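You operate a simulated robot arm through the tools that you are given. There is no shell and no other tool.

You are at the controls of a simulated robot arm. One attempt, no reset.

## Task
Find the warm end cap and move it to the soak plate.
Fine: first check all three end caps with the thermometer; put it back, switched off.

The check looks at the end state, three seconds after you hand in, the way a careful person would. Anything else that was tipped, shoved, dropped, spilled or broken makes it a failure. Lids that push on must go on centred and level and be pressed home; caps that screw on are set level and turned clockwise until they are tight.

## Robot
A 7-joint arm with a two-finger gripper, fixed in place. Base frame: the origin is on the floor under the middle of its stand, x ahead of it, y to its left, z up; the work surface is at about z = 710. Readings come in mm, degrees, newtons and seconds.
With the tool pointing down near the work surface it reaches from about 300 to 700 mm from the base axis. Its first joint turns from -66.0 to 66.0 degrees. Payload 2.45 kg.
The tool frame sits at the grasp point between the pads (the TCP): z along the fingers, y along the line on which they close. The tips reach 26 mm beyond it. The gripper opens to 96 mm; its body begins 69 mm behind the TCP.
Orientation is told as [roll, pitch, yaw] about the base's x, y, z axes, in that order, counted from this pose: with the fingers straight down and closing along the base's y, the tool's x points along the base's -x, its y along +y and its z along -z.

## Interface
- The arm moves only by the tool send_rows. Its argument "commands" is one flat list of numbers, 6 for each row, row after row: the shift along the tool's x, y, z in units of 400 mm (1.0 is 400 mm), then the turn, a rotation vector about the tool's x, y, z in units of 60 degrees (1.0 is 60 degrees). In form: [tx, ty, tz, wx, wy, wz, tx, ty, tz, wx, wy, wz, ...]. A call has 1 to 20 rows; each row is the pose to reach, as a shift and turn from the pose commanded when the call began, along the tool's axes at that moment. "hand" is the opening, from 0 (shut) to 1 (fully open), set as the call begins (left out, the last holds). A call with a number of a shift or a turn outside -1 to 1 is refused whole. Each row takes 0.2 s and may step no farther than 50 mm and 8.6 degrees from the row before; otherwise, or with a gripper value out of range, the whole call is refused. Where a pose cannot be reached the arm comes as near as it can. A force on the tool above 40 N (or 10 N above the force at the start of the call, whichever is more), or a blocked arm, ends the call early, and 0.2 s more pass. Each finger travels about 50 mm/s and halts on what it meets, pressing with about 42 N; the grip force reading is that of the motor and also rises with nothing between the fingers. The clock runs only during rows and for 0.2 s after the last one: add rows that repeat a pose to give the fingers time. The reply holds the time, the measured pose of the TCP, the force on the tool along the base axes, the opening and the grip force, in the units named above and with some noise, with the torque about the TCP (base axes, N m) and any sound that the robot's microphone picked up, and new pictures: "pictures" is both (left out), scene, wrist or none.
- Cameras (640 x 400 px; columns grow to the right, rows downward): "scene" is fixed at [157.5, -403.1, 1400.8]; the picture's right is [0.77, -0.64, 0.00], its down [-0.50, -0.60, -0.62] and it looks along [0.40, 0.48, -0.78] (base axes); focal length 311 px, centre (320, 200). "wrist" rides on the gripper at [82, 3, -98] in the tool frame; the picture's right is [-0.04, 1.00, 0.00], its down [-0.73, -0.03, -0.68] and it looks along [-0.68, -0.03, 0.73] (tool axes); focal length 256 px, centre (320, 200). There is no depth. A picture from a camera that has moved, and an enlarged one, comes with that camera's place and axes in the base frame and with its lens.
- enlarge(camera, box): a new picture of the part [left, top, right, bottom] of that camera's present view, enlarged. The clock stands still meanwhile.
- close_job(): hands the job in; it is judged then, once.

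Places have to be worked out from the pictures, the camera data and where the tool is seen. Open the gripper and draw the arm clear of the work before you hand the job in, unless the task says otherwise.

The tools are called after ">>>" as name(argument=value, ...) on one line, values as JSON. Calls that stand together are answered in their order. send_rows: Moves the arm, as the interface text tells. Its arguments: {"type":"object","properties":{"commands":{"type":"array"},"hand":{"type":"number"},"pictures":{"type":"string","enum":["both","scene","wrist","none"]}},"required":["commands"]} The other tools are called the same way: enlarge (camera, box) takes an enlarged picture of a part of a camera's view; close_job () hands the job in.

At the start:

```text
t: 0.0
tcp_pos: [416.4, -128.9, 1032.7]
ee_rot: [0.0, -0.1, 0.0]
contact_force: [0.1, 0.2, 0.7]
torque: [0.0, -0.04, -0.01]
grip_width: 96.0
finger_force: 0.0
```

scene: 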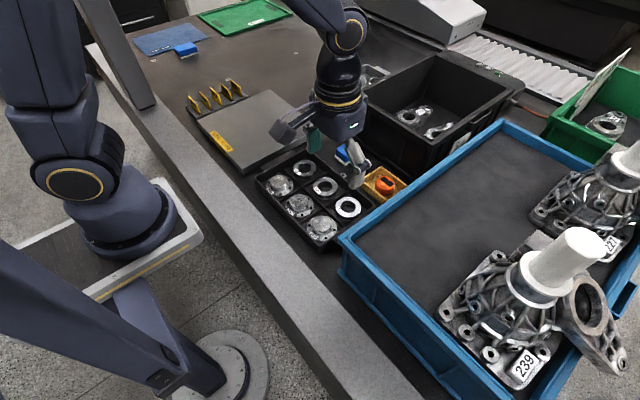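
wrist: 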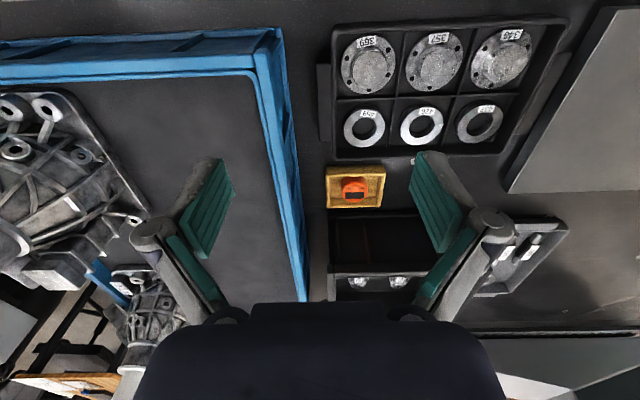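

The pictures show a tray of six compartments (three end caps, three rings), an orange item in a yellow holder, a blue item, and plates. I enlarge several parts to identify the thermometer, end caps and soak plate.

>>> enlarge(camera="scene", box=[240, 130, 420, 250])

>>> enlarge(camera="scene", box=[120, 0, 320, 180])

>>> enlarge(camera="wrist", box=[310, 10, 580, 220])

>>> enlarge(camera="scene", box=[340, 0, 640, 180])

```text
3.33 times, centred on (330, 190) of scene
camera zoom: at [157.5, -403.1, 1400.8], right [0.77, -0.64, 0.0], down [-0.5, -0.6, -0.62], along [0.4, 0.48, -0.78], focal length 1036 px, centre (287, 233)
```

zoom: 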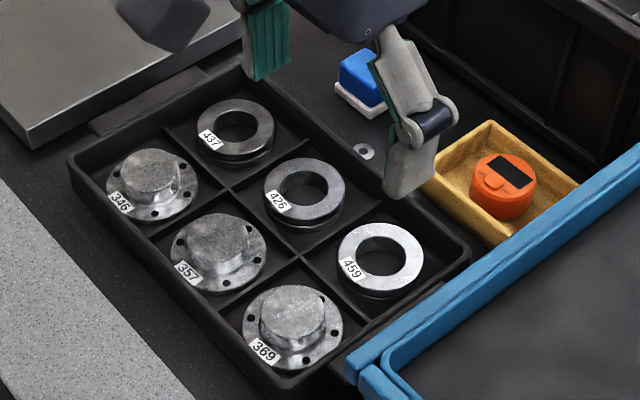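

```text
2.22 times, centred on (220, 90) of scene
camera zoom: at [157.5, -403.1, 1400.8], right [0.77, -0.64, 0.0], down [-0.5, -0.6, -0.62], along [0.4, 0.48, -0.78], focal length 690 px, centre (542, 444)
```

zoom: 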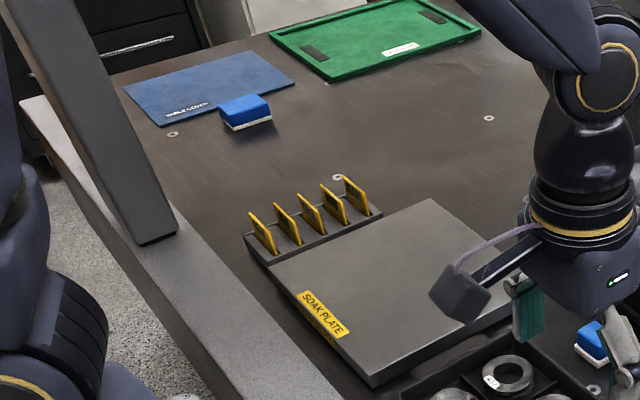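

```text
1.90 times, centred on (445, 115) of wrist
camera zoom: at [336.2, -124.7, 1131.2], right [0.04, 1.0, 0.0], down [0.73, -0.03, 0.68], along [0.68, -0.03, -0.73], focal length 488 px, centre (82, 362)
```

zoom: 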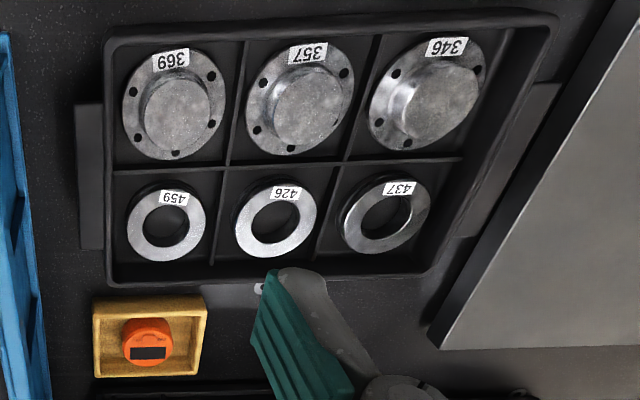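

```text
2.13 times, centred on (490, 90) of scene
camera zoom: at [157.5, -403.1, 1400.8], right [0.77, -0.64, 0.0], down [-0.5, -0.6, -0.62], along [0.4, 0.48, -0.78], focal length 663 px, centre (-43, 435)
```

zoom: 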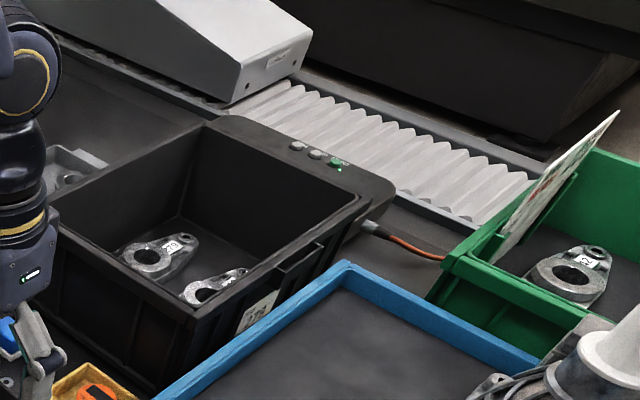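

I want a closer view of the orange device, which I take to be the thermometer, and of the other small things near it.

>>> enlarge(camera="scene", box=[355, 160, 411, 195])

>>> enlarge(camera="wrist", box=[320, 160, 392, 215])

>>> enlarge(camera="wrist", box=[320, 200, 580, 310])

```text
11.43 times, centred on (383, 178) of scene
camera zoom: at [157.5, -403.1, 1400.8], right [0.77, -0.64, 0.0], down [-0.5, -0.6, -0.62], along [0.4, 0.48, -0.78], focal length 3550 px, centre (-400, 457)
```

zoom: 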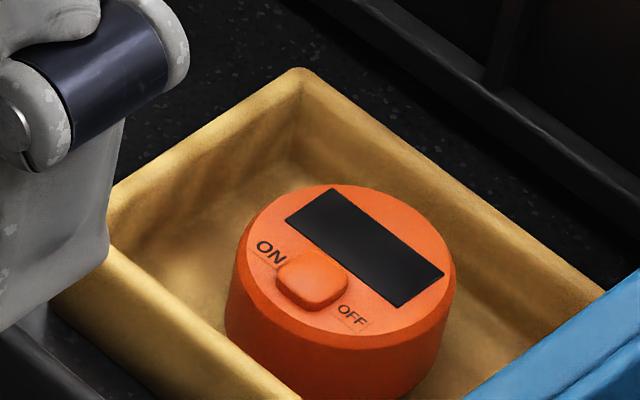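

```text
7.27 times, centred on (356, 188) of wrist
camera zoom: at [336.2, -124.7, 1131.2], right [0.04, 1.0, 0.0], down [0.73, -0.03, 0.68], along [0.68, -0.03, -0.73], focal length 1862 px, centre (58, 291)
```

zoom: 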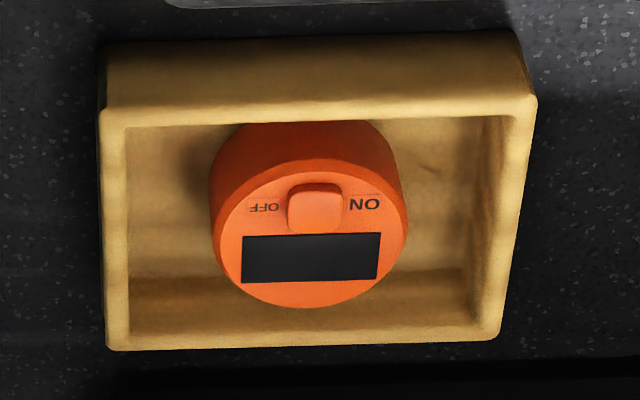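

```text
2.46 times, centred on (450, 255) of wrist
camera zoom: at [336.2, -124.7, 1131.2], right [0.04, 1.0, 0.0], down [0.73, -0.03, 0.68], along [0.68, -0.03, -0.73], focal length 630 px, centre (0, 65)
```

zoom: 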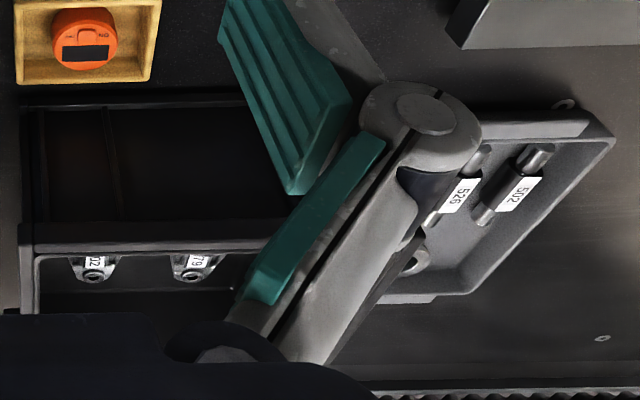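

The orange puck with a display and an ON/OFF switch is the thermometer; I judge its top centre at about (672, -71, 747), about 52 mm across, in a yellow box. I move the open gripper above it to about (672, -71, 880) for a closer look.

>>> send_rows(commands=[-0.0913, 0.0207, 0.0545, 0, 0, 0, -0.1826, 0.0414, 0.1091, 0, 0, 0, -0.2739, 0.0621, 0.1636, 0, 0, 0, -0.3651, 0.0827, 0.2181, 0, 0, 0, -0.4564, 0.1034, 0.2727, 0, 0, 0, -0.5477, 0.1241, 0.3272, 0, 0, 0, -0.639, 0.1448, 0.3818, 0, 0, 0, -0.639, 0.1448, 0.3818, 0, 0, 0], pictures="both")

```text
t: 1.8
tcp_pos: [670.5, -73.6, 878.1]
ee_rot: [0.0, 0.0, 0.0]
contact_force: [0.3, -0.3, -0.1]
torque: [0.0, -0.02, 0.02]
grip_width: 96.1
finger_force: 0.0
camera wrist: at [590.9, -68.7, 977.3], right [0.04, 1.0, 0.0], down [0.73, -0.03, 0.68], along [0.68, -0.03, -0.73], focal length 256 px, centre (320, 200)
```

scene: 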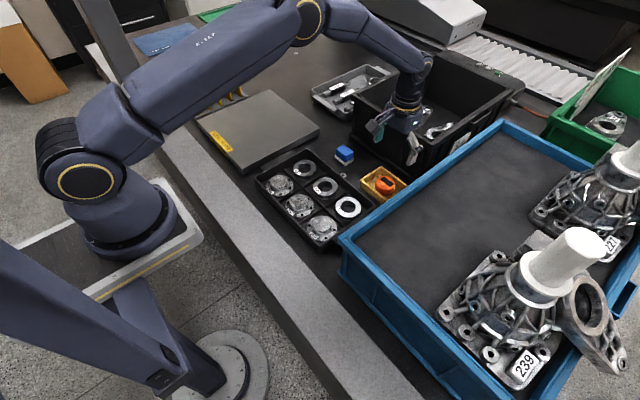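
wrist: 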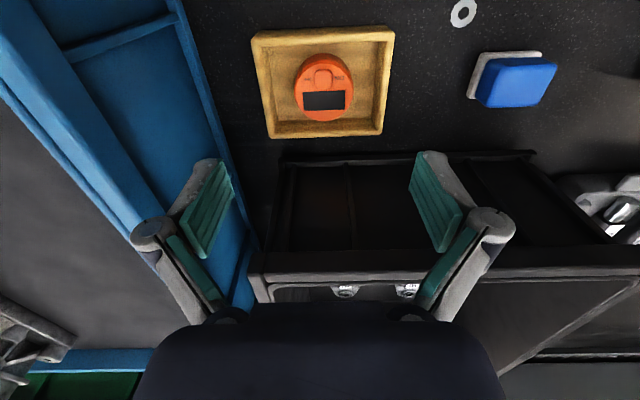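

The arm is above the thermometer. I zoom in on it with the wrist camera to see the switch type.

>>> enlarge(camera="wrist", box=[240, 20, 400, 140])

>>> enlarge(camera="wrist", box=[290, 50, 360, 94])

>>> enlarge(camera="scene", box=[340, 90, 460, 205])

```text
3.33 times, centred on (320, 80) of wrist
camera zoom: at [590.9, -68.7, 977.3], right [0.04, 1.0, 0.0], down [0.73, -0.03, 0.68], along [0.68, -0.03, -0.73], focal length 853 px, centre (320, 600)
```

zoom: 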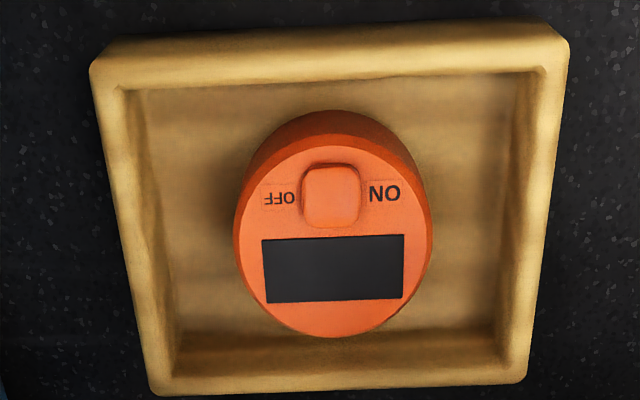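

```text
9.09 times, centred on (325, 72) of wrist
camera zoom: at [590.9, -68.7, 977.3], right [0.04, 1.0, 0.0], down [0.73, -0.03, 0.68], along [0.68, -0.03, -0.73], focal length 2327 px, centre (274, 1364)
```

zoom: 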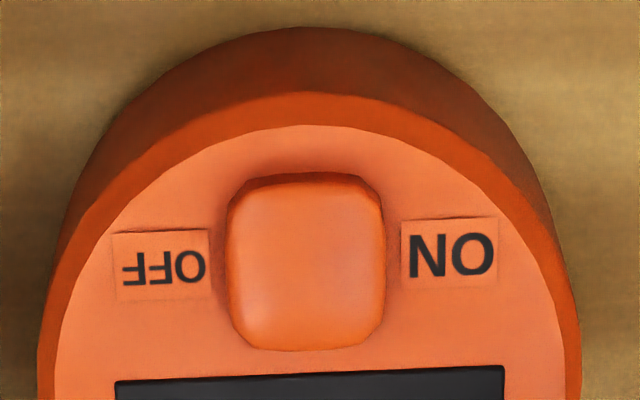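

```text
3.48 times, centred on (400, 148) of scene
camera zoom: at [157.5, -403.1, 1400.8], right [0.77, -0.64, 0.0], down [-0.5, -0.6, -0.62], along [0.4, 0.48, -0.78], focal length 1080 px, centre (42, 383)
```

zoom: 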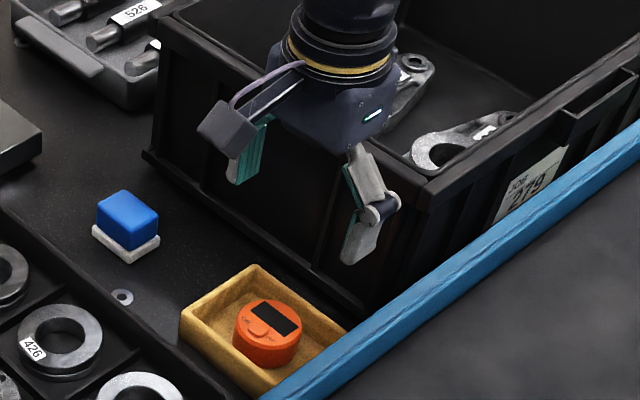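

The switch looks like a rocker between OFF (−y side) and ON (+y side). I close the fingers in place to see the closed tip's size before pressing.

>>> send_rows(commands=[0, 0, 0, 0, 0, 0, 0, 0, 0, 0, 0, 0, 0, 0, 0, 0, 0, 0, 0, 0, 0, 0, 0, 0, 0, 0, 0, 0, 0, 0, 0, 0, 0, 0, 0, 0], hand=0, pictures="both")

>>> enlarge(camera="wrist", box=[240, 20, 400, 240])

>>> enlarge(camera="scene", box=[370, 90, 450, 200])

```text
t: 3.2
tcp_pos: [670.9, -74.2, 878.3]
ee_rot: [0.0, 0.0, 0.0]
contact_force: [-0.1, 0.0, 0.5]
torque: [0.03, -0.02, 0.01]
grip_width: 0.1
finger_force: 28.7
camera wrist: at [590.7, -68.9, 977.6], right [0.04, 1.0, 0.0], down [0.73, -0.03, 0.68], along [0.68, -0.03, -0.73], focal length 256 px, centre (320, 200)
```

scene: 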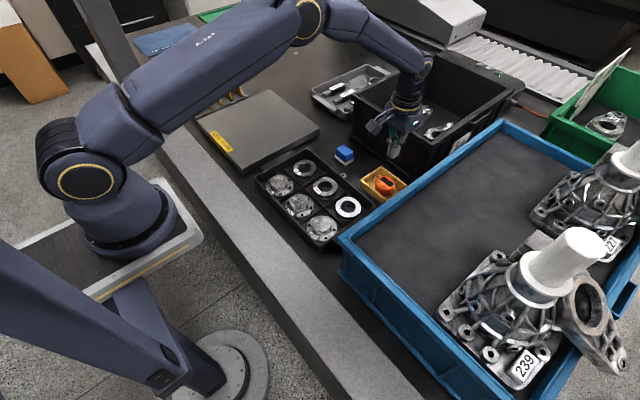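
wrist: 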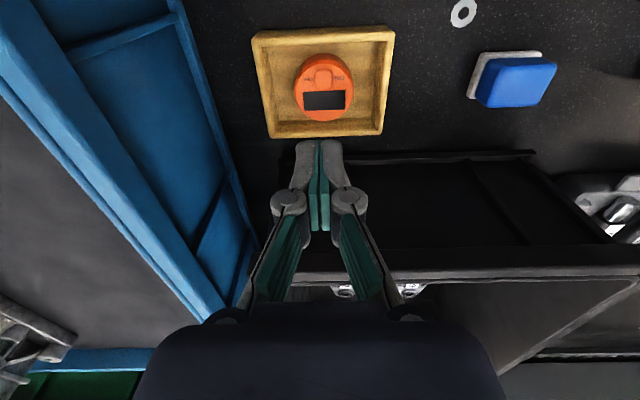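

```text
1.82 times, centred on (320, 130) of wrist
camera zoom: at [590.7, -68.9, 977.6], right [0.04, 1.0, 0.0], down [0.73, -0.03, 0.68], along [0.68, -0.03, -0.73], focal length 465 px, centre (320, 327)
```

zoom: 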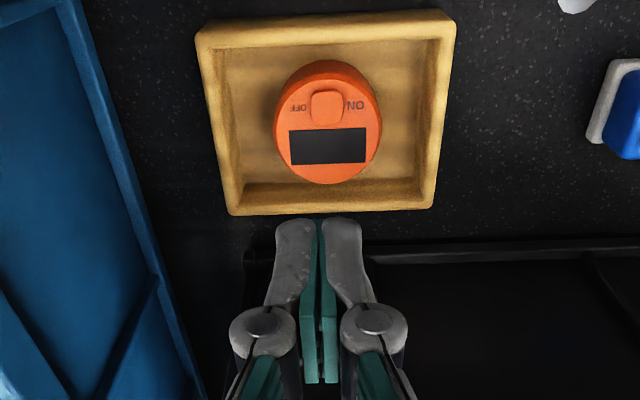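

```text
3.64 times, centred on (410, 145) of scene
camera zoom: at [157.5, -403.1, 1400.8], right [0.77, -0.64, 0.0], down [-0.5, -0.6, -0.62], along [0.4, 0.48, -0.78], focal length 1130 px, centre (-7, 400)
```

zoom: 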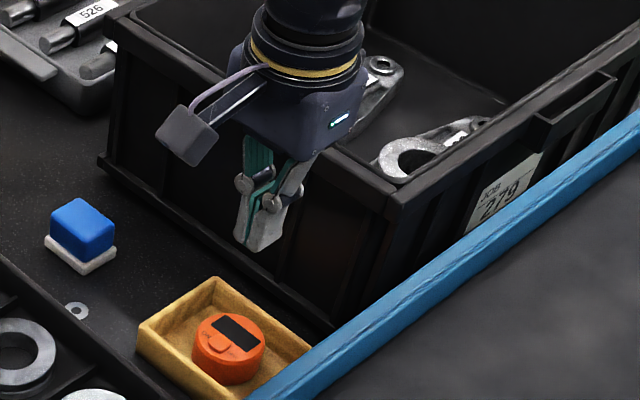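

Closed tips are roughly 25 mm wide in y and 20 mm in x. Relative to the TCP I judge the rocker centre at about (−8.6, +2.4, −133); I go down beside it so that the tip's edge overlaps only the ON half, stopping about 20 mm above.

>>> send_rows(commands=[0.0072, 0.0133, 0.0708, 0, 0, 0, 0.0143, 0.0267, 0.1417, 0, 0, 0, 0.0215, 0.04, 0.2125, 0, 0, 0, 0.0215, 0.04, 0.2125, 0, 0, 0], hand=0, pictures="both")

>>> enlarge(camera="wrist", box=[240, 60, 400, 240])

>>> enlarge(camera="scene", box=[350, 130, 430, 210])

```text
t: 4.2
tcp_pos: [660.4, -56.3, 793.7]
ee_rot: [0.0, 0.0, 0.0]
contact_force: [0.4, 0.3, 0.6]
torque: [0.02, -0.01, -0.04]
grip_width: 0.2
finger_force: 28.7
camera wrist: at [582.0, -52.1, 892.6], right [0.04, 1.0, 0.0], down [0.73, -0.03, 0.68], along [0.68, -0.03, -0.73], focal length 256 px, centre (320, 200)
```

scene: 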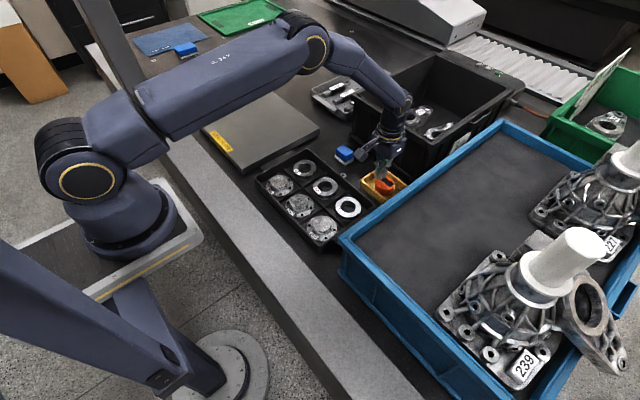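
wrist: 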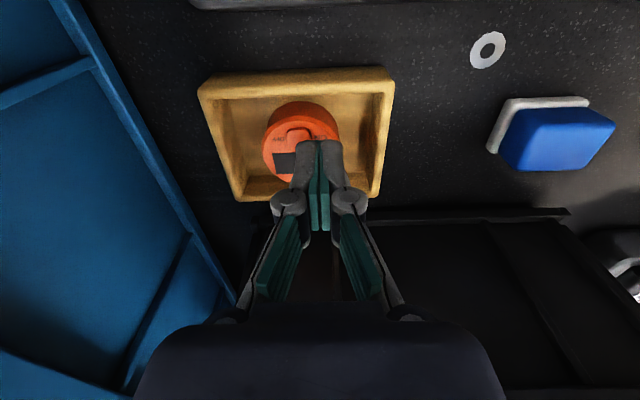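

```text
2.22 times, centred on (320, 150) of wrist
camera zoom: at [582.0, -52.1, 892.6], right [0.04, 1.0, 0.0], down [0.73, -0.03, 0.68], along [0.68, -0.03, -0.73], focal length 569 px, centre (320, 311)
```

zoom: 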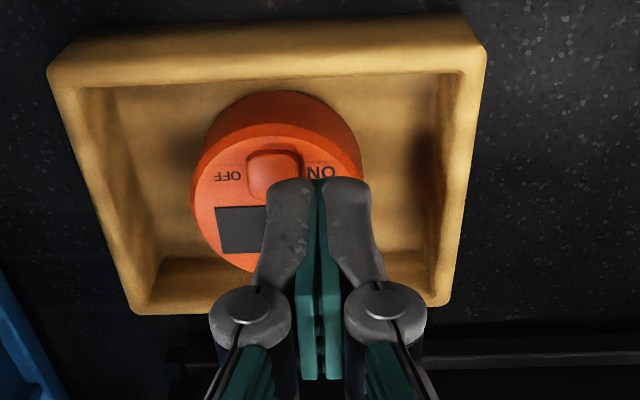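

```text
5.00 times, centred on (390, 170) of scene
camera zoom: at [157.5, -403.1, 1400.8], right [0.77, -0.64, 0.0], down [-0.5, -0.6, -0.62], along [0.4, 0.48, -0.78], focal length 1553 px, centre (-30, 350)
```

zoom: 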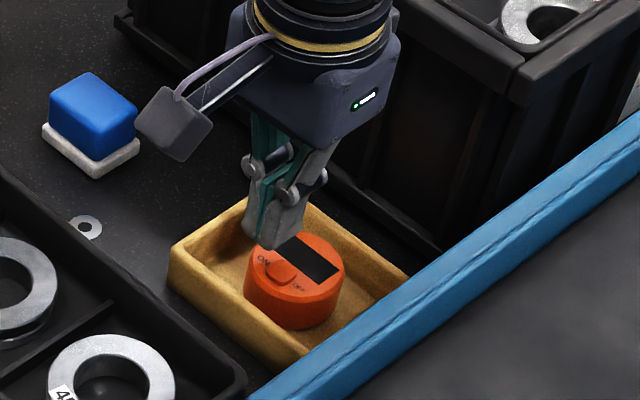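

The tip's edge now sits over the ON half of the rocker and in line in x; contact should come about 22 mm lower. I go down 18 mm and check the force.

>>> send_rows(commands=[0, 0.001, 0.0225, 0, 0, 0, 0, 0.002, 0.045, 0, 0, 0, 0, 0.002, 0.045, 0, 0, 0], hand=0, pictures="wrist")

>>> enlarge(camera="wrist", box=[240, 80, 400, 240])

>>> enlarge(camera="scene", box=[360, 150, 410, 200])

```text
t: 5.0
tcp_pos: [662.5, -54.7, 775.5]
ee_rot: [-0.1, 0.1, 0.1]
contact_force: [-1.1, 0.0, -0.8]
torque: [-0.01, -0.04, -0.01]
grip_width: 0.0
finger_force: 28.6
camera wrist: at [582.1, -50.6, 874.8], right [0.04, 1.0, 0.0], down [0.73, -0.03, 0.68], along [0.68, -0.03, -0.73], focal length 256 px, centre (320, 200)
```

wrist: 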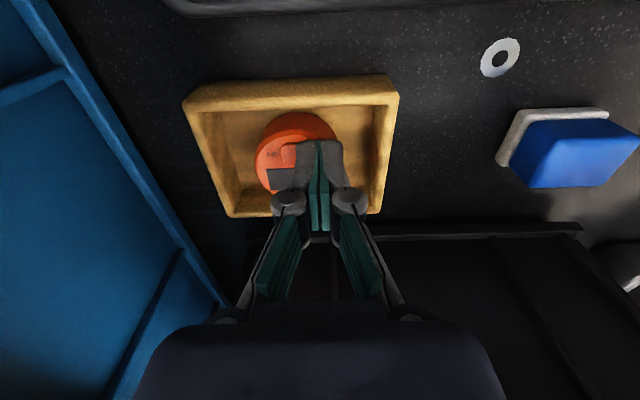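

```text
2.50 times, centred on (320, 160) of wrist
camera zoom: at [582.1, -50.6, 874.8], right [0.04, 1.0, 0.0], down [0.73, -0.03, 0.68], along [0.68, -0.03, -0.73], focal length 640 px, centre (320, 300)
```

zoom: 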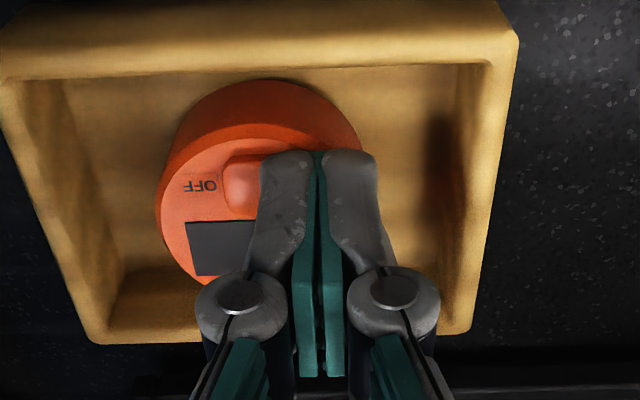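

```text
8.00 times, centred on (385, 175) of scene
camera zoom: at [157.5, -403.1, 1400.8], right [0.77, -0.64, 0.0], down [-0.5, -0.6, -0.62], along [0.4, 0.48, -0.78], focal length 2485 px, centre (-200, 400)
```

zoom: 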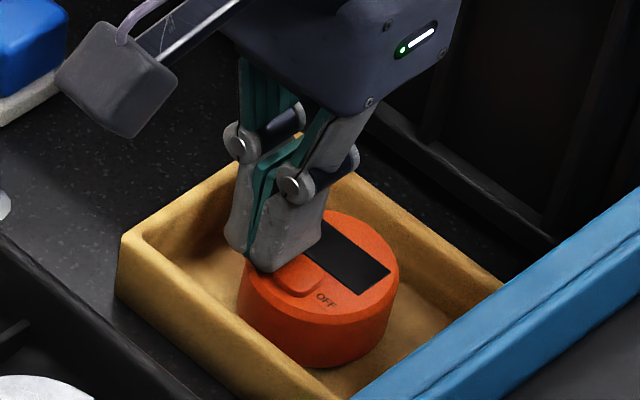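

No contact yet; the tip's edge is just past the rocker's centre line on the ON side. I descend in small steps with the force watched.

>>> send_rows(commands=[0, 0, 0.0025, 0, 0, 0, 0, 0, 0.005, 0, 0, 0, 0, 0, 0.0075, 0, 0, 0], hand=0, pictures="none")

```text
t: 5.8
tcp_pos: [662.4, -54.1, 773.2]
ee_rot: [0.0, 0.0, 0.0]
contact_force: [-0.1, 0.5, 0.9]
torque: [-0.01, 0.02, 0.0]
grip_width: 0.0
finger_force: 28.8
```

Still only noise-level force at z ≈ 773. I go down another 2 mm in small steps.

>>> send_rows(commands=[0, 0, 0.0025, 0, 0, 0, 0, 0, 0.005, 0, 0, 0], hand=0, pictures="none")

```text
t: 6.4
tcp_pos: [662.9, -55.3, 772.0]
ee_rot: [-0.1, 0.1, 0.0]
contact_force: [-0.2, 0.3, 1.8]
torque: [-0.03, 0.03, -0.03]
grip_width: 0.1
finger_force: 28.1
heard: click
```

A click was heard at z ≈ 772 with a light force. I lift 40 mm and look at the display.

>>> send_rows(commands=[0, 0, -0.05, 0, 0, 0, 0, 0, -0.1, 0, 0, 0, 0, 0, -0.2, 0, 0, 0, 0, 0, -0.2, 0, 0, 0], hand=0, pictures="wrist")

>>> enlarge(camera="wrist", box=[240, 40, 360, 160])

>>> enlarge(camera="scene", box=[360, 160, 410, 200])

```text
t: 7.4
tcp_pos: [664.9, -54.8, 849.7]
ee_rot: [0.0, 0.0, 0.0]
contact_force: [-0.1, 0.4, -1.1]
torque: [-0.03, -0.01, 0.0]
grip_width: 0.0
finger_force: 28.3
camera wrist: at [583.8, -50.5, 949.6], right [0.04, 1.0, 0.0], down [0.73, -0.03, 0.68], along [0.68, -0.03, -0.73], focal length 256 px, centre (320, 200)
```

wrist: 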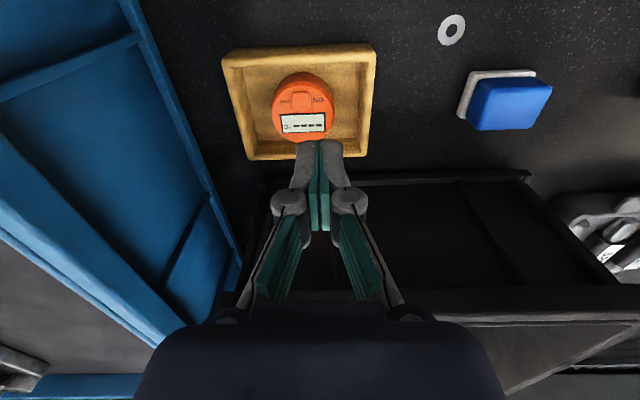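

```text
3.33 times, centred on (300, 100) of wrist
camera zoom: at [583.8, -50.5, 949.6], right [0.04, 1.0, 0.0], down [0.73, -0.03, 0.68], along [0.68, -0.03, -0.73], focal length 853 px, centre (387, 533)
```

zoom: 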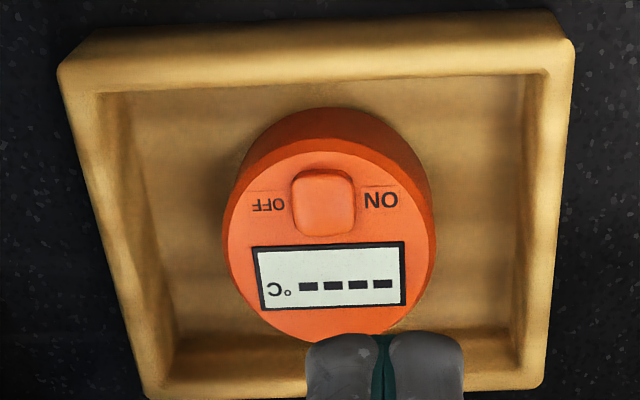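

```text
10.00 times, centred on (385, 180) of scene
camera zoom: at [157.5, -403.1, 1400.8], right [0.77, -0.64, 0.0], down [-0.5, -0.6, -0.62], along [0.4, 0.48, -0.78], focal length 3106 px, centre (-330, 400)
```

zoom: 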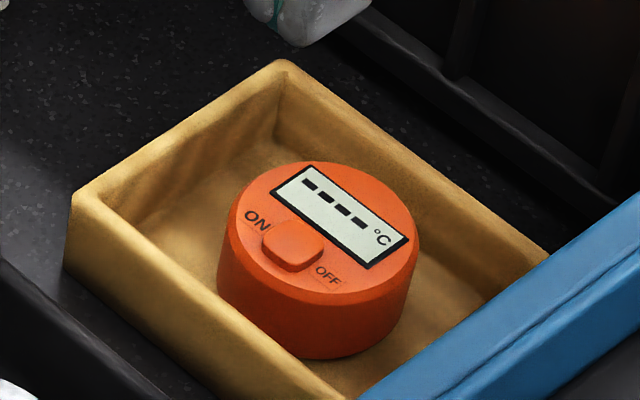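

The thermometer is on, showing "---- °C". I centre above the puck (shift about +10.6 x, −14.8 y) and open the fingers to about 68 mm.

>>> send_rows(commands=[-0.0265, -0.037, 0, 0, 0, 0, -0.0265, -0.037, 0, 0, 0, 0, -0.0265, -0.037, 0, 0, 0, 0, -0.0265, -0.037, 0, 0, 0, 0, -0.0265, -0.037, 0, 0, 0, 0], hand=0.71, pictures="wrist")

>>> enlarge(camera="wrist", box=[220, 30, 420, 230])

```text
t: 8.6
tcp_pos: [674.0, -70.2, 850.1]
ee_rot: [0.0, 0.0, 0.1]
contact_force: [-0.3, 0.1, -0.1]
torque: [0.02, 0.01, 0.01]
grip_width: 68.2
finger_force: 0.0
camera wrist: at [594.7, -64.8, 949.8], right [0.04, 1.0, 0.0], down [0.73, -0.03, 0.68], along [0.68, -0.03, -0.73], focal length 256 px, centre (320, 200)
```

wrist: 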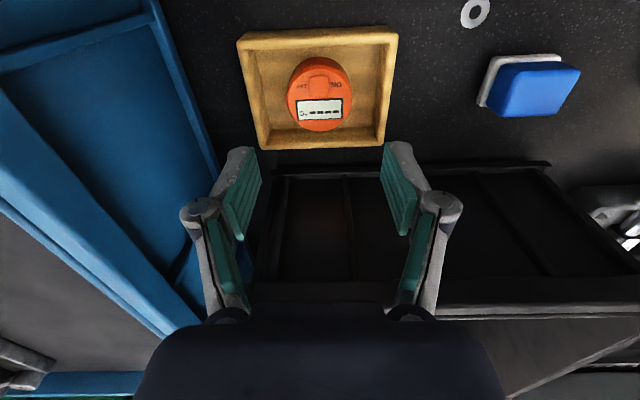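

```text
2.00 times, centred on (320, 130) of wrist
camera zoom: at [594.7, -64.8, 949.8], right [0.04, 1.0, 0.0], down [0.73, -0.03, 0.68], along [0.68, -0.03, -0.73], focal length 512 px, centre (320, 340)
```

zoom: 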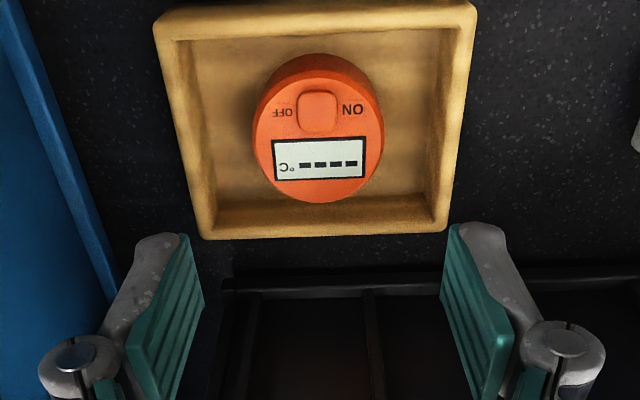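

The puck is centred under the fingers within about 1 mm. I descend 84 mm first, then look before going around the puck.

>>> send_rows(commands=[0, 0, 0.105, 0, 0, 0, 0, 0, 0.17, 0, 0, 0, 0, 0, 0.21, 0, 0, 0, 0, 0, 0.21, 0, 0, 0], hand=0.71, pictures="wrist")

>>> enlarge(camera="wrist", box=[220, 70, 420, 270])

>>> enlarge(camera="scene", box=[350, 140, 420, 210])

```text
t: 9.6
tcp_pos: [674.9, -67.0, 766.0]
ee_rot: [0.0, 0.0, 0.0]
contact_force: [-0.3, -0.7, -0.3]
torque: [0.0, -0.01, 0.0]
grip_width: 68.2
finger_force: 0.2
camera wrist: at [594.4, -63.2, 864.6], right [0.04, 1.0, 0.0], down [0.73, -0.03, 0.68], along [0.68, -0.03, -0.73], focal length 256 px, centre (320, 200)
```

wrist: 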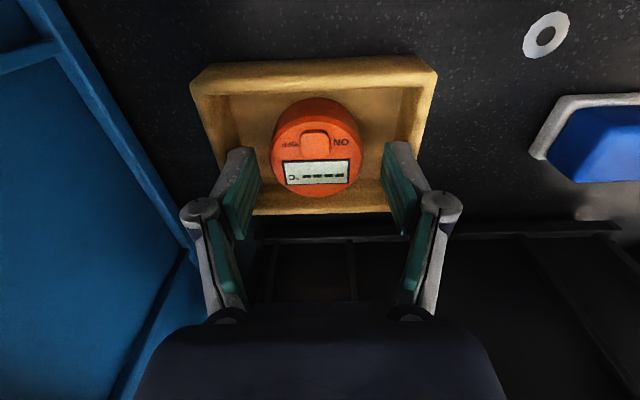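

```text
2.00 times, centred on (320, 170) of wrist
camera zoom: at [594.4, -63.2, 864.6], right [0.04, 1.0, 0.0], down [0.73, -0.03, 0.68], along [0.68, -0.03, -0.73], focal length 512 px, centre (320, 260)
```

zoom: 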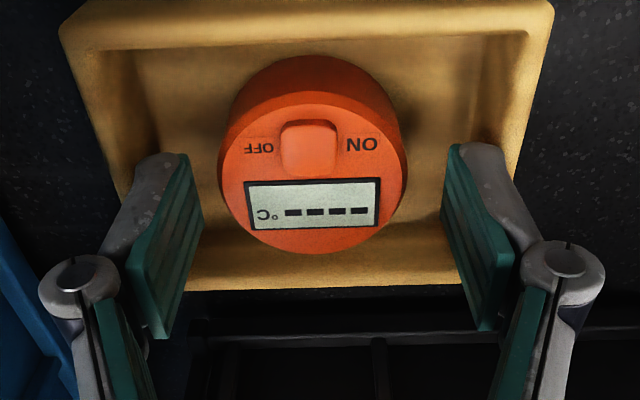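

```text
5.71 times, centred on (385, 175) of scene
camera zoom: at [157.5, -403.1, 1400.8], right [0.77, -0.64, 0.0], down [-0.5, -0.6, -0.62], along [0.4, 0.48, -0.78], focal length 1775 px, centre (-51, 343)
```

zoom: 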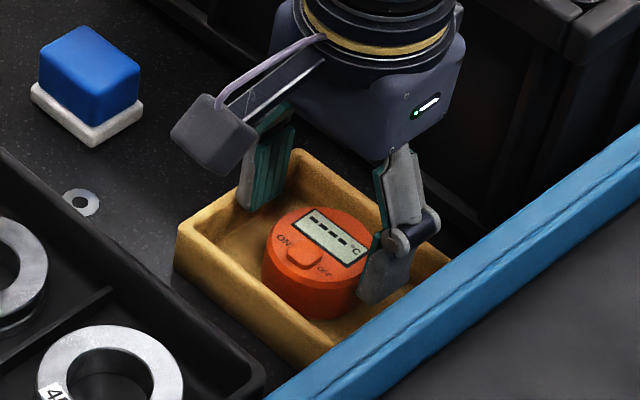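

The puck sits about 2.5 mm toward −y and −x of the tool axis. I correct that, descend 15 mm so the tips reach about 18 mm down the puck's sides, and then look.

>>> send_rows(commands=[0.0063, -0.0063, 0, 0, 0, 0, 0.0063, -0.0063, 0.02, 0, 0, 0, 0.0063, -0.0063, 0.0375, 0, 0, 0, 0.0063, -0.0063, 0.0375, 0, 0, 0], hand=0.71, pictures="wrist")

>>> enlarge(camera="wrist", box=[220, 70, 420, 270])

>>> enlarge(camera="scene", box=[350, 140, 420, 210])

```text
t: 10.6
tcp_pos: [670.9, -71.2, 753.1]
ee_rot: [-0.1, 0.0, 0.0]
contact_force: [-0.6, 0.2, 0.3]
torque: [-0.01, 0.02, 0.02]
grip_width: 68.1
finger_force: 0.1
camera wrist: at [591.5, -66.2, 851.0], right [0.04, 1.0, 0.0], down [0.73, -0.03, 0.68], along [0.68, -0.03, -0.73], focal length 256 px, centre (320, 200)
```

wrist: 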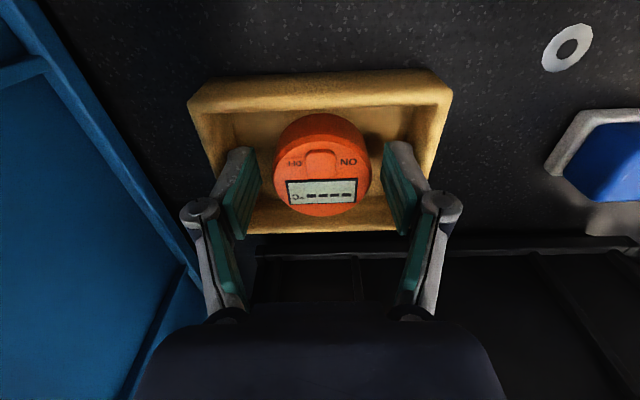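

```text
2.00 times, centred on (320, 170) of wrist
camera zoom: at [591.5, -66.2, 851.0], right [0.04, 1.0, 0.0], down [0.73, -0.03, 0.68], along [0.68, -0.03, -0.73], focal length 512 px, centre (320, 260)
```

zoom: 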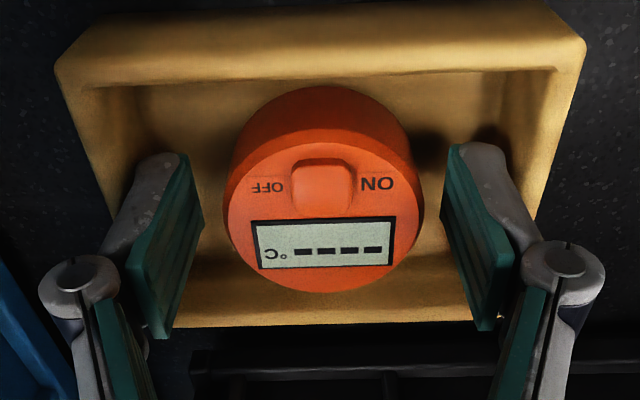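

```text
5.71 times, centred on (385, 175) of scene
camera zoom: at [157.5, -403.1, 1400.8], right [0.77, -0.64, 0.0], down [-0.5, -0.6, -0.62], along [0.4, 0.48, -0.78], focal length 1775 px, centre (-51, 343)
```

zoom: 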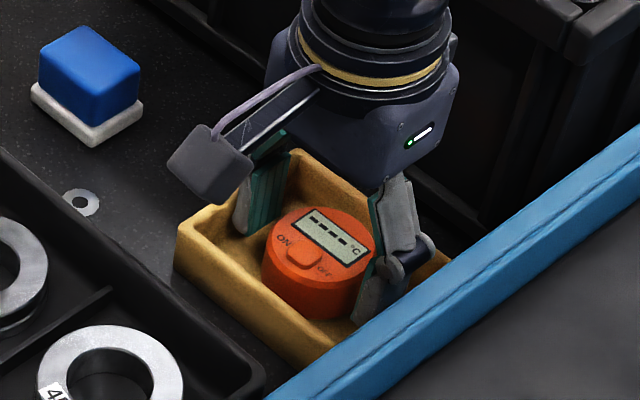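

The puck is now centred within 1–2 mm between the pads. I close on it.

>>> send_rows(commands=[0, 0, 0, 0, 0, 0, 0, 0, 0, 0, 0, 0, 0, 0, 0, 0, 0, 0, 0, 0, 0, 0, 0, 0], hand=0.3, pictures="wrist")

>>> enlarge(camera="wrist", box=[220, 70, 420, 270])

```text
t: 11.6
tcp_pos: [671.5, -70.2, 752.5]
ee_rot: [0.0, 0.0, 0.1]
contact_force: [0.1, 0.4, 1.6]
torque: [0.05, 0.03, -0.02]
grip_width: 52.7
finger_force: 41.9
camera wrist: at [591.5, -66.1, 851.2], right [0.04, 1.0, 0.0], down [0.73, -0.03, 0.68], along [0.68, -0.03, -0.73], focal length 256 px, centre (320, 200)
```

wrist: 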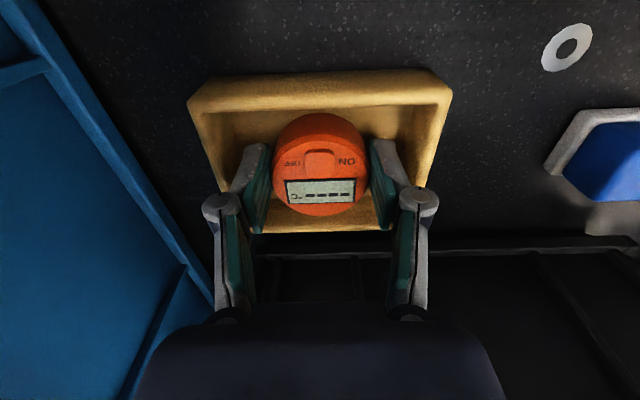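

```text
2.00 times, centred on (320, 170) of wrist
camera zoom: at [591.5, -66.1, 851.2], right [0.04, 1.0, 0.0], down [0.73, -0.03, 0.68], along [0.68, -0.03, -0.73], focal length 512 px, centre (320, 260)
```

zoom: 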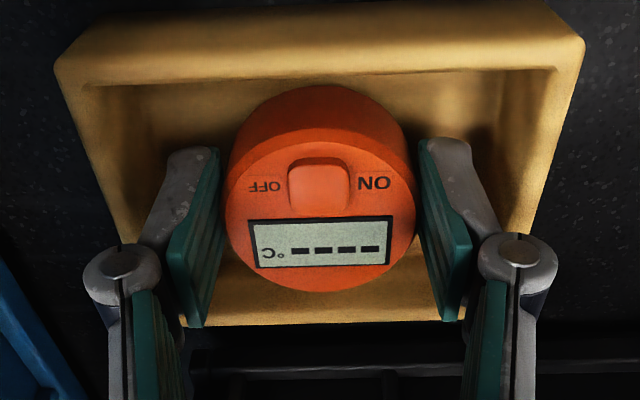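

The puck is gripped (52.7 mm, 42 N). I lift it 110 mm straight up and carry it to above cap 369, judged at about (448, −60, hub top 747).

>>> send_rows(commands=[0, 0, -0.05, 0, 0, 0, 0, 0, -0.125, 0, 0, 0, 0, 0, -0.2, 0, 0, 0, 0, 0, -0.275, 0, 0, 0, 0.1, 0.005, -0.275, 0, 0, 0, 0.2, 0.01, -0.275, 0, 0, 0, 0.3, 0.015, -0.275, 0, 0, 0, 0.4, 0.02, -0.275, 0, 0, 0, 0.5, 0.025, -0.275, 0, 0, 0, 0.5588, 0.0275, -0.275, 0, 0, 0, 0.5588, 0.0275, -0.275, 0, 0, 0], hand=0.3, pictures="both")

>>> enlarge(camera="wrist", box=[200, 0, 440, 240])

>>> enlarge(camera="scene", box=[250, 120, 410, 260])

```text
t: 14.0
tcp_pos: [447.4, -62.6, 863.3]
ee_rot: [0.0, 0.0, 0.0]
contact_force: [0.1, -0.3, -1.1]
torque: [-0.01, -0.02, 0.0]
grip_width: 53.0
finger_force: 41.9
camera wrist: at [367.6, -56.8, 963.0], right [0.04, 1.0, 0.0], down [0.73, -0.03, 0.68], along [0.68, -0.03, -0.73], focal length 256 px, centre (320, 200)
```

scene: 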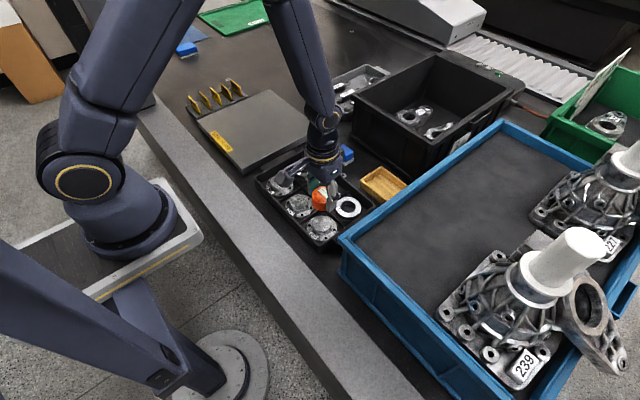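
wrist: 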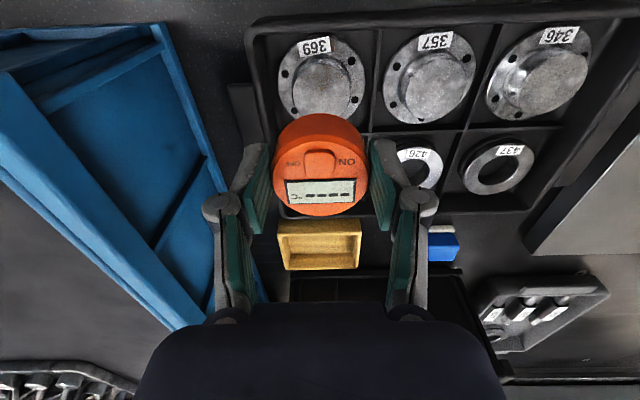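

```text
1.67 times, centred on (320, 120) of wrist
camera zoom: at [367.6, -56.8, 963.0], right [0.04, 1.0, 0.0], down [0.73, -0.03, 0.68], along [0.68, -0.03, -0.73], focal length 427 px, centre (320, 333)
```

zoom: 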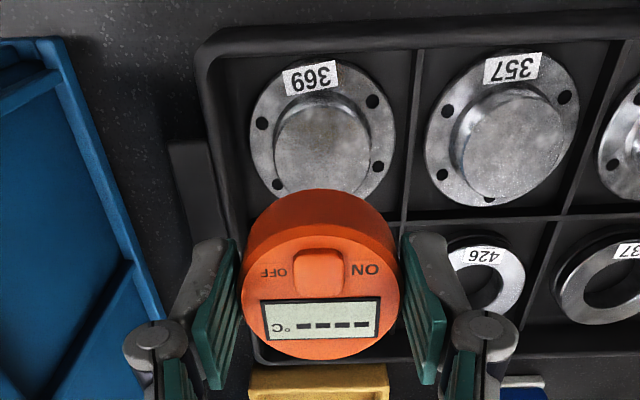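

```text
2.86 times, centred on (330, 190) of scene
camera zoom: at [157.5, -403.1, 1400.8], right [0.77, -0.64, 0.0], down [-0.5, -0.6, -0.62], along [0.4, 0.48, -0.78], focal length 888 px, centre (291, 229)
```

zoom: 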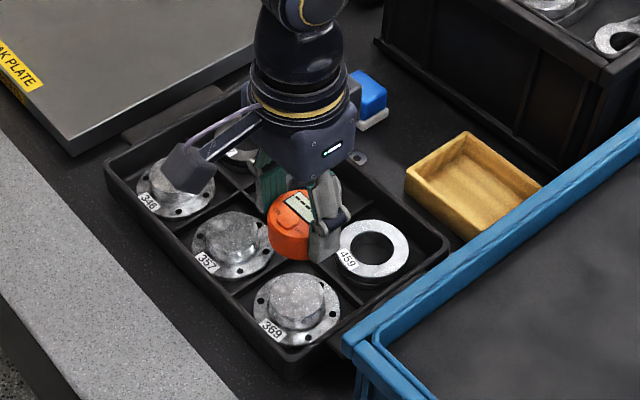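

Hub 369 lies about 5 mm toward −x of the tool axis, and hubs are about 49 mm wide. I correct and descend 68 mm, which should leave the puck's base around 8–10 mm above the hub.

>>> send_rows(commands=[0.0125, 0, 0.06, 0, 0, 0, 0.0125, 0, 0.12, 0, 0, 0, 0.0125, 0, 0.17, 0, 0, 0, 0.0125, 0, 0.17, 0, 0, 0], hand=0.3, pictures="wrist")

>>> enlarge(camera="wrist", box=[200, 40, 440, 240])

>>> enlarge(camera="scene", box=[280, 170, 370, 250])

```text
t: 15.0
tcp_pos: [442.6, -60.3, 793.2]
ee_rot: [0.0, 0.1, 0.0]
contact_force: [-1.0, -0.3, -0.9]
torque: [-0.02, 0.01, -0.02]
grip_width: 52.9
finger_force: 41.7
camera wrist: at [362.4, -56.1, 892.7], right [0.04, 1.0, 0.0], down [0.73, -0.03, 0.68], along [0.68, -0.03, -0.73], focal length 256 px, centre (320, 200)
```

wrist: 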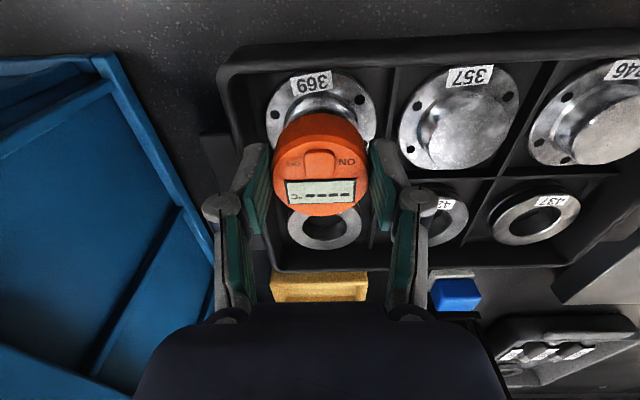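

```text
2.00 times, centred on (320, 140) of wrist
camera zoom: at [362.4, -56.1, 892.7], right [0.04, 1.0, 0.0], down [0.73, -0.03, 0.68], along [0.68, -0.03, -0.73], focal length 512 px, centre (320, 320)
```

zoom: 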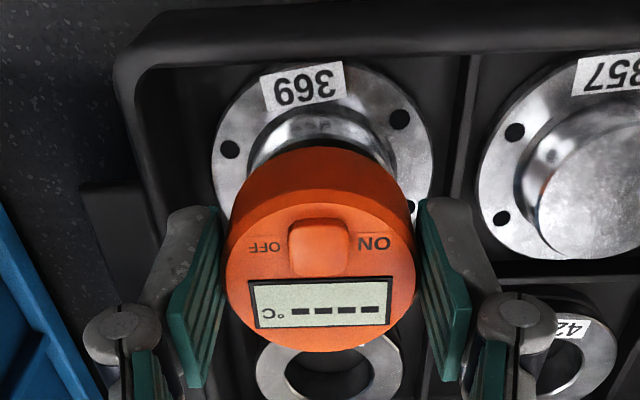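

```text
5.00 times, centred on (325, 210) of scene
camera zoom: at [157.5, -403.1, 1400.8], right [0.77, -0.64, 0.0], down [-0.5, -0.6, -0.62], along [0.4, 0.48, -0.78], focal length 1553 px, centre (295, 150)
```

zoom: 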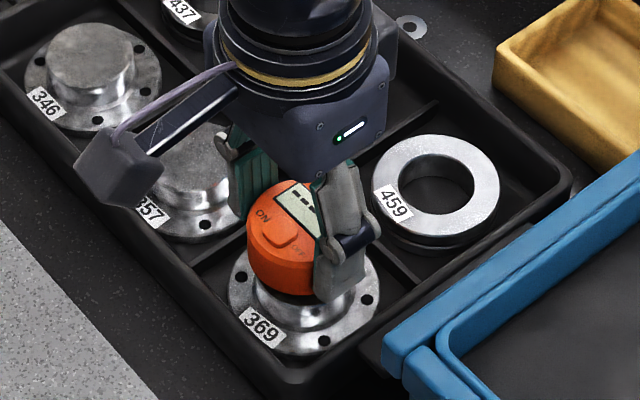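

The puck is over hub 369 with a small gap. I lower it slowly, reading the force.

>>> send_rows(commands=[0, 0, 0.0025, 0, 0, 0, 0, 0, 0.005, 0, 0, 0, 0, 0, 0.0075, 0, 0, 0, 0, 0, 0.01, 0, 0, 0], hand=0.3, pictures="none")

>>> enlarge(camera="scene", box=[300, 180, 350, 225])

```text
t: 16.0
tcp_pos: [443.2, -60.3, 791.2]
ee_rot: [0.1, 0.0, 0.0]
contact_force: [0.0, 0.5, -1.2]
torque: [0.01, 0.0, -0.02]
grip_width: 52.9
finger_force: 42.3
```

```text
8.89 times, centred on (325, 202) of scene
camera zoom: at [157.5, -403.1, 1400.8], right [0.77, -0.64, 0.0], down [-0.5, -0.6, -0.62], along [0.4, 0.48, -0.78], focal length 2761 px, centre (276, 178)
```

zoom: 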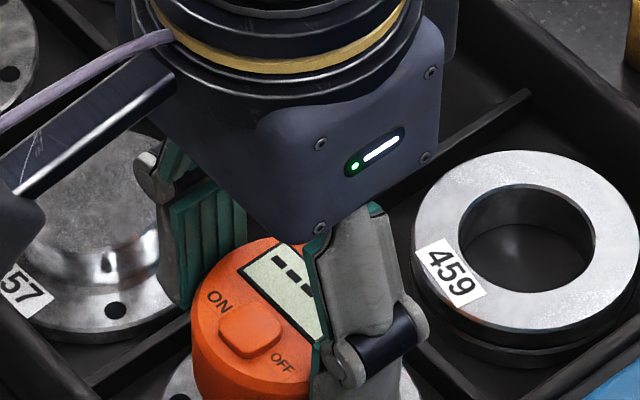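

No contact yet at z ≈ 790. I keep lowering in 1 mm rows, 3 mm in all.

>>> send_rows(commands=[0, 0, 0.0025, 0, 0, 0, 0, 0, 0.005, 0, 0, 0, 0, 0, 0.0075, 0, 0, 0], hand=0.3, pictures="wrist")

```text
t: 16.8
tcp_pos: [442.0, -62.0, 788.3]
ee_rot: [-0.1, -0.1, 0.0]
contact_force: [0.1, 0.5, -0.2]
torque: [-0.03, 0.01, -0.03]
grip_width: 52.9
finger_force: 41.8
camera wrist: at [362.9, -56.4, 887.3], right [0.04, 1.0, 0.0], down [0.73, -0.03, 0.68], along [0.68, -0.03, -0.73], focal length 256 px, centre (320, 200)
```

wrist: 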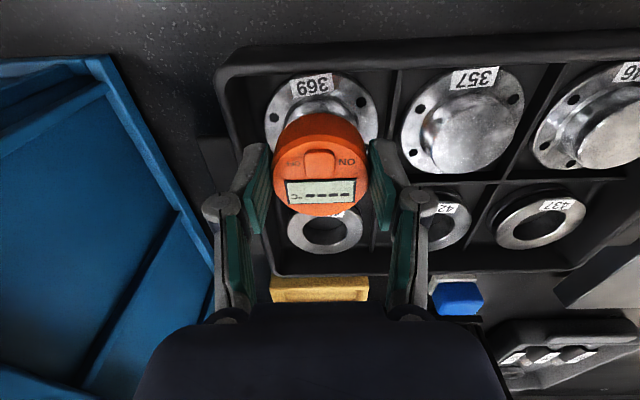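

Still free at z ≈ 787. I lower another 2 mm.

>>> send_rows(commands=[0, 0, 0.0025, 0, 0, 0, 0, 0, 0.005, 0, 0, 0], hand=0.3, pictures="none")

>>> enlarge(camera="wrist", box=[260, 90, 380, 230])

>>> enlarge(camera="scene", box=[295, 190, 350, 235])

```text
t: 17.4
tcp_pos: [442.8, -60.8, 785.8]
ee_rot: [0.0, 0.0, 0.0]
contact_force: [0.1, -0.2, -0.9]
torque: [0.0, -0.01, 0.01]
grip_width: 53.0
finger_force: 41.8
```

```text
2.86 times, centred on (320, 160) of wrist
camera zoom: at [362.6, -55.7, 885.0], right [0.04, 1.0, 0.0], down [0.73, -0.03, 0.68], along [0.68, -0.03, -0.73], focal length 731 px, centre (320, 314)
```

zoom: 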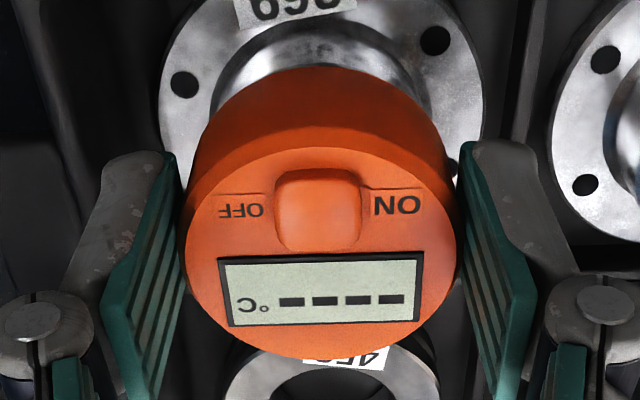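

```text
8.89 times, centred on (322, 212) of scene
camera zoom: at [157.5, -403.1, 1400.8], right [0.77, -0.64, 0.0], down [-0.5, -0.6, -0.62], along [0.4, 0.48, -0.78], focal length 2761 px, centre (298, 89)
```

zoom: 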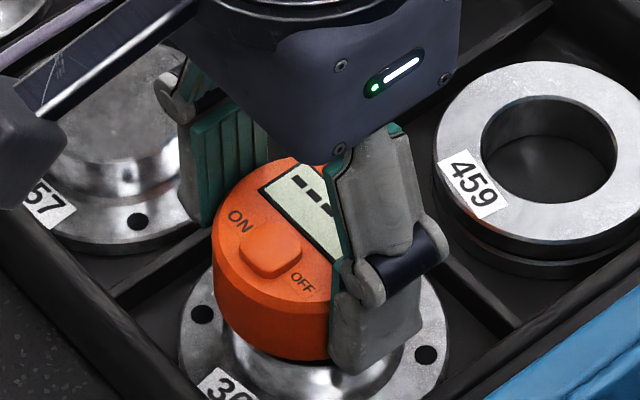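

The gap now looks very small. I lower 2 mm more.

>>> send_rows(commands=[0, 0, 0.0025, 0, 0, 0, 0, 0, 0.005, 0, 0, 0], hand=0.3, pictures="none")

```text
t: 18.0
tcp_pos: [441.0, -62.1, 783.3]
ee_rot: [0.1, -0.1, 0.0]
contact_force: [1.1, -0.4, -0.9]
torque: [-0.03, 0.02, 0.03]
grip_width: 52.9
finger_force: 42.2
```

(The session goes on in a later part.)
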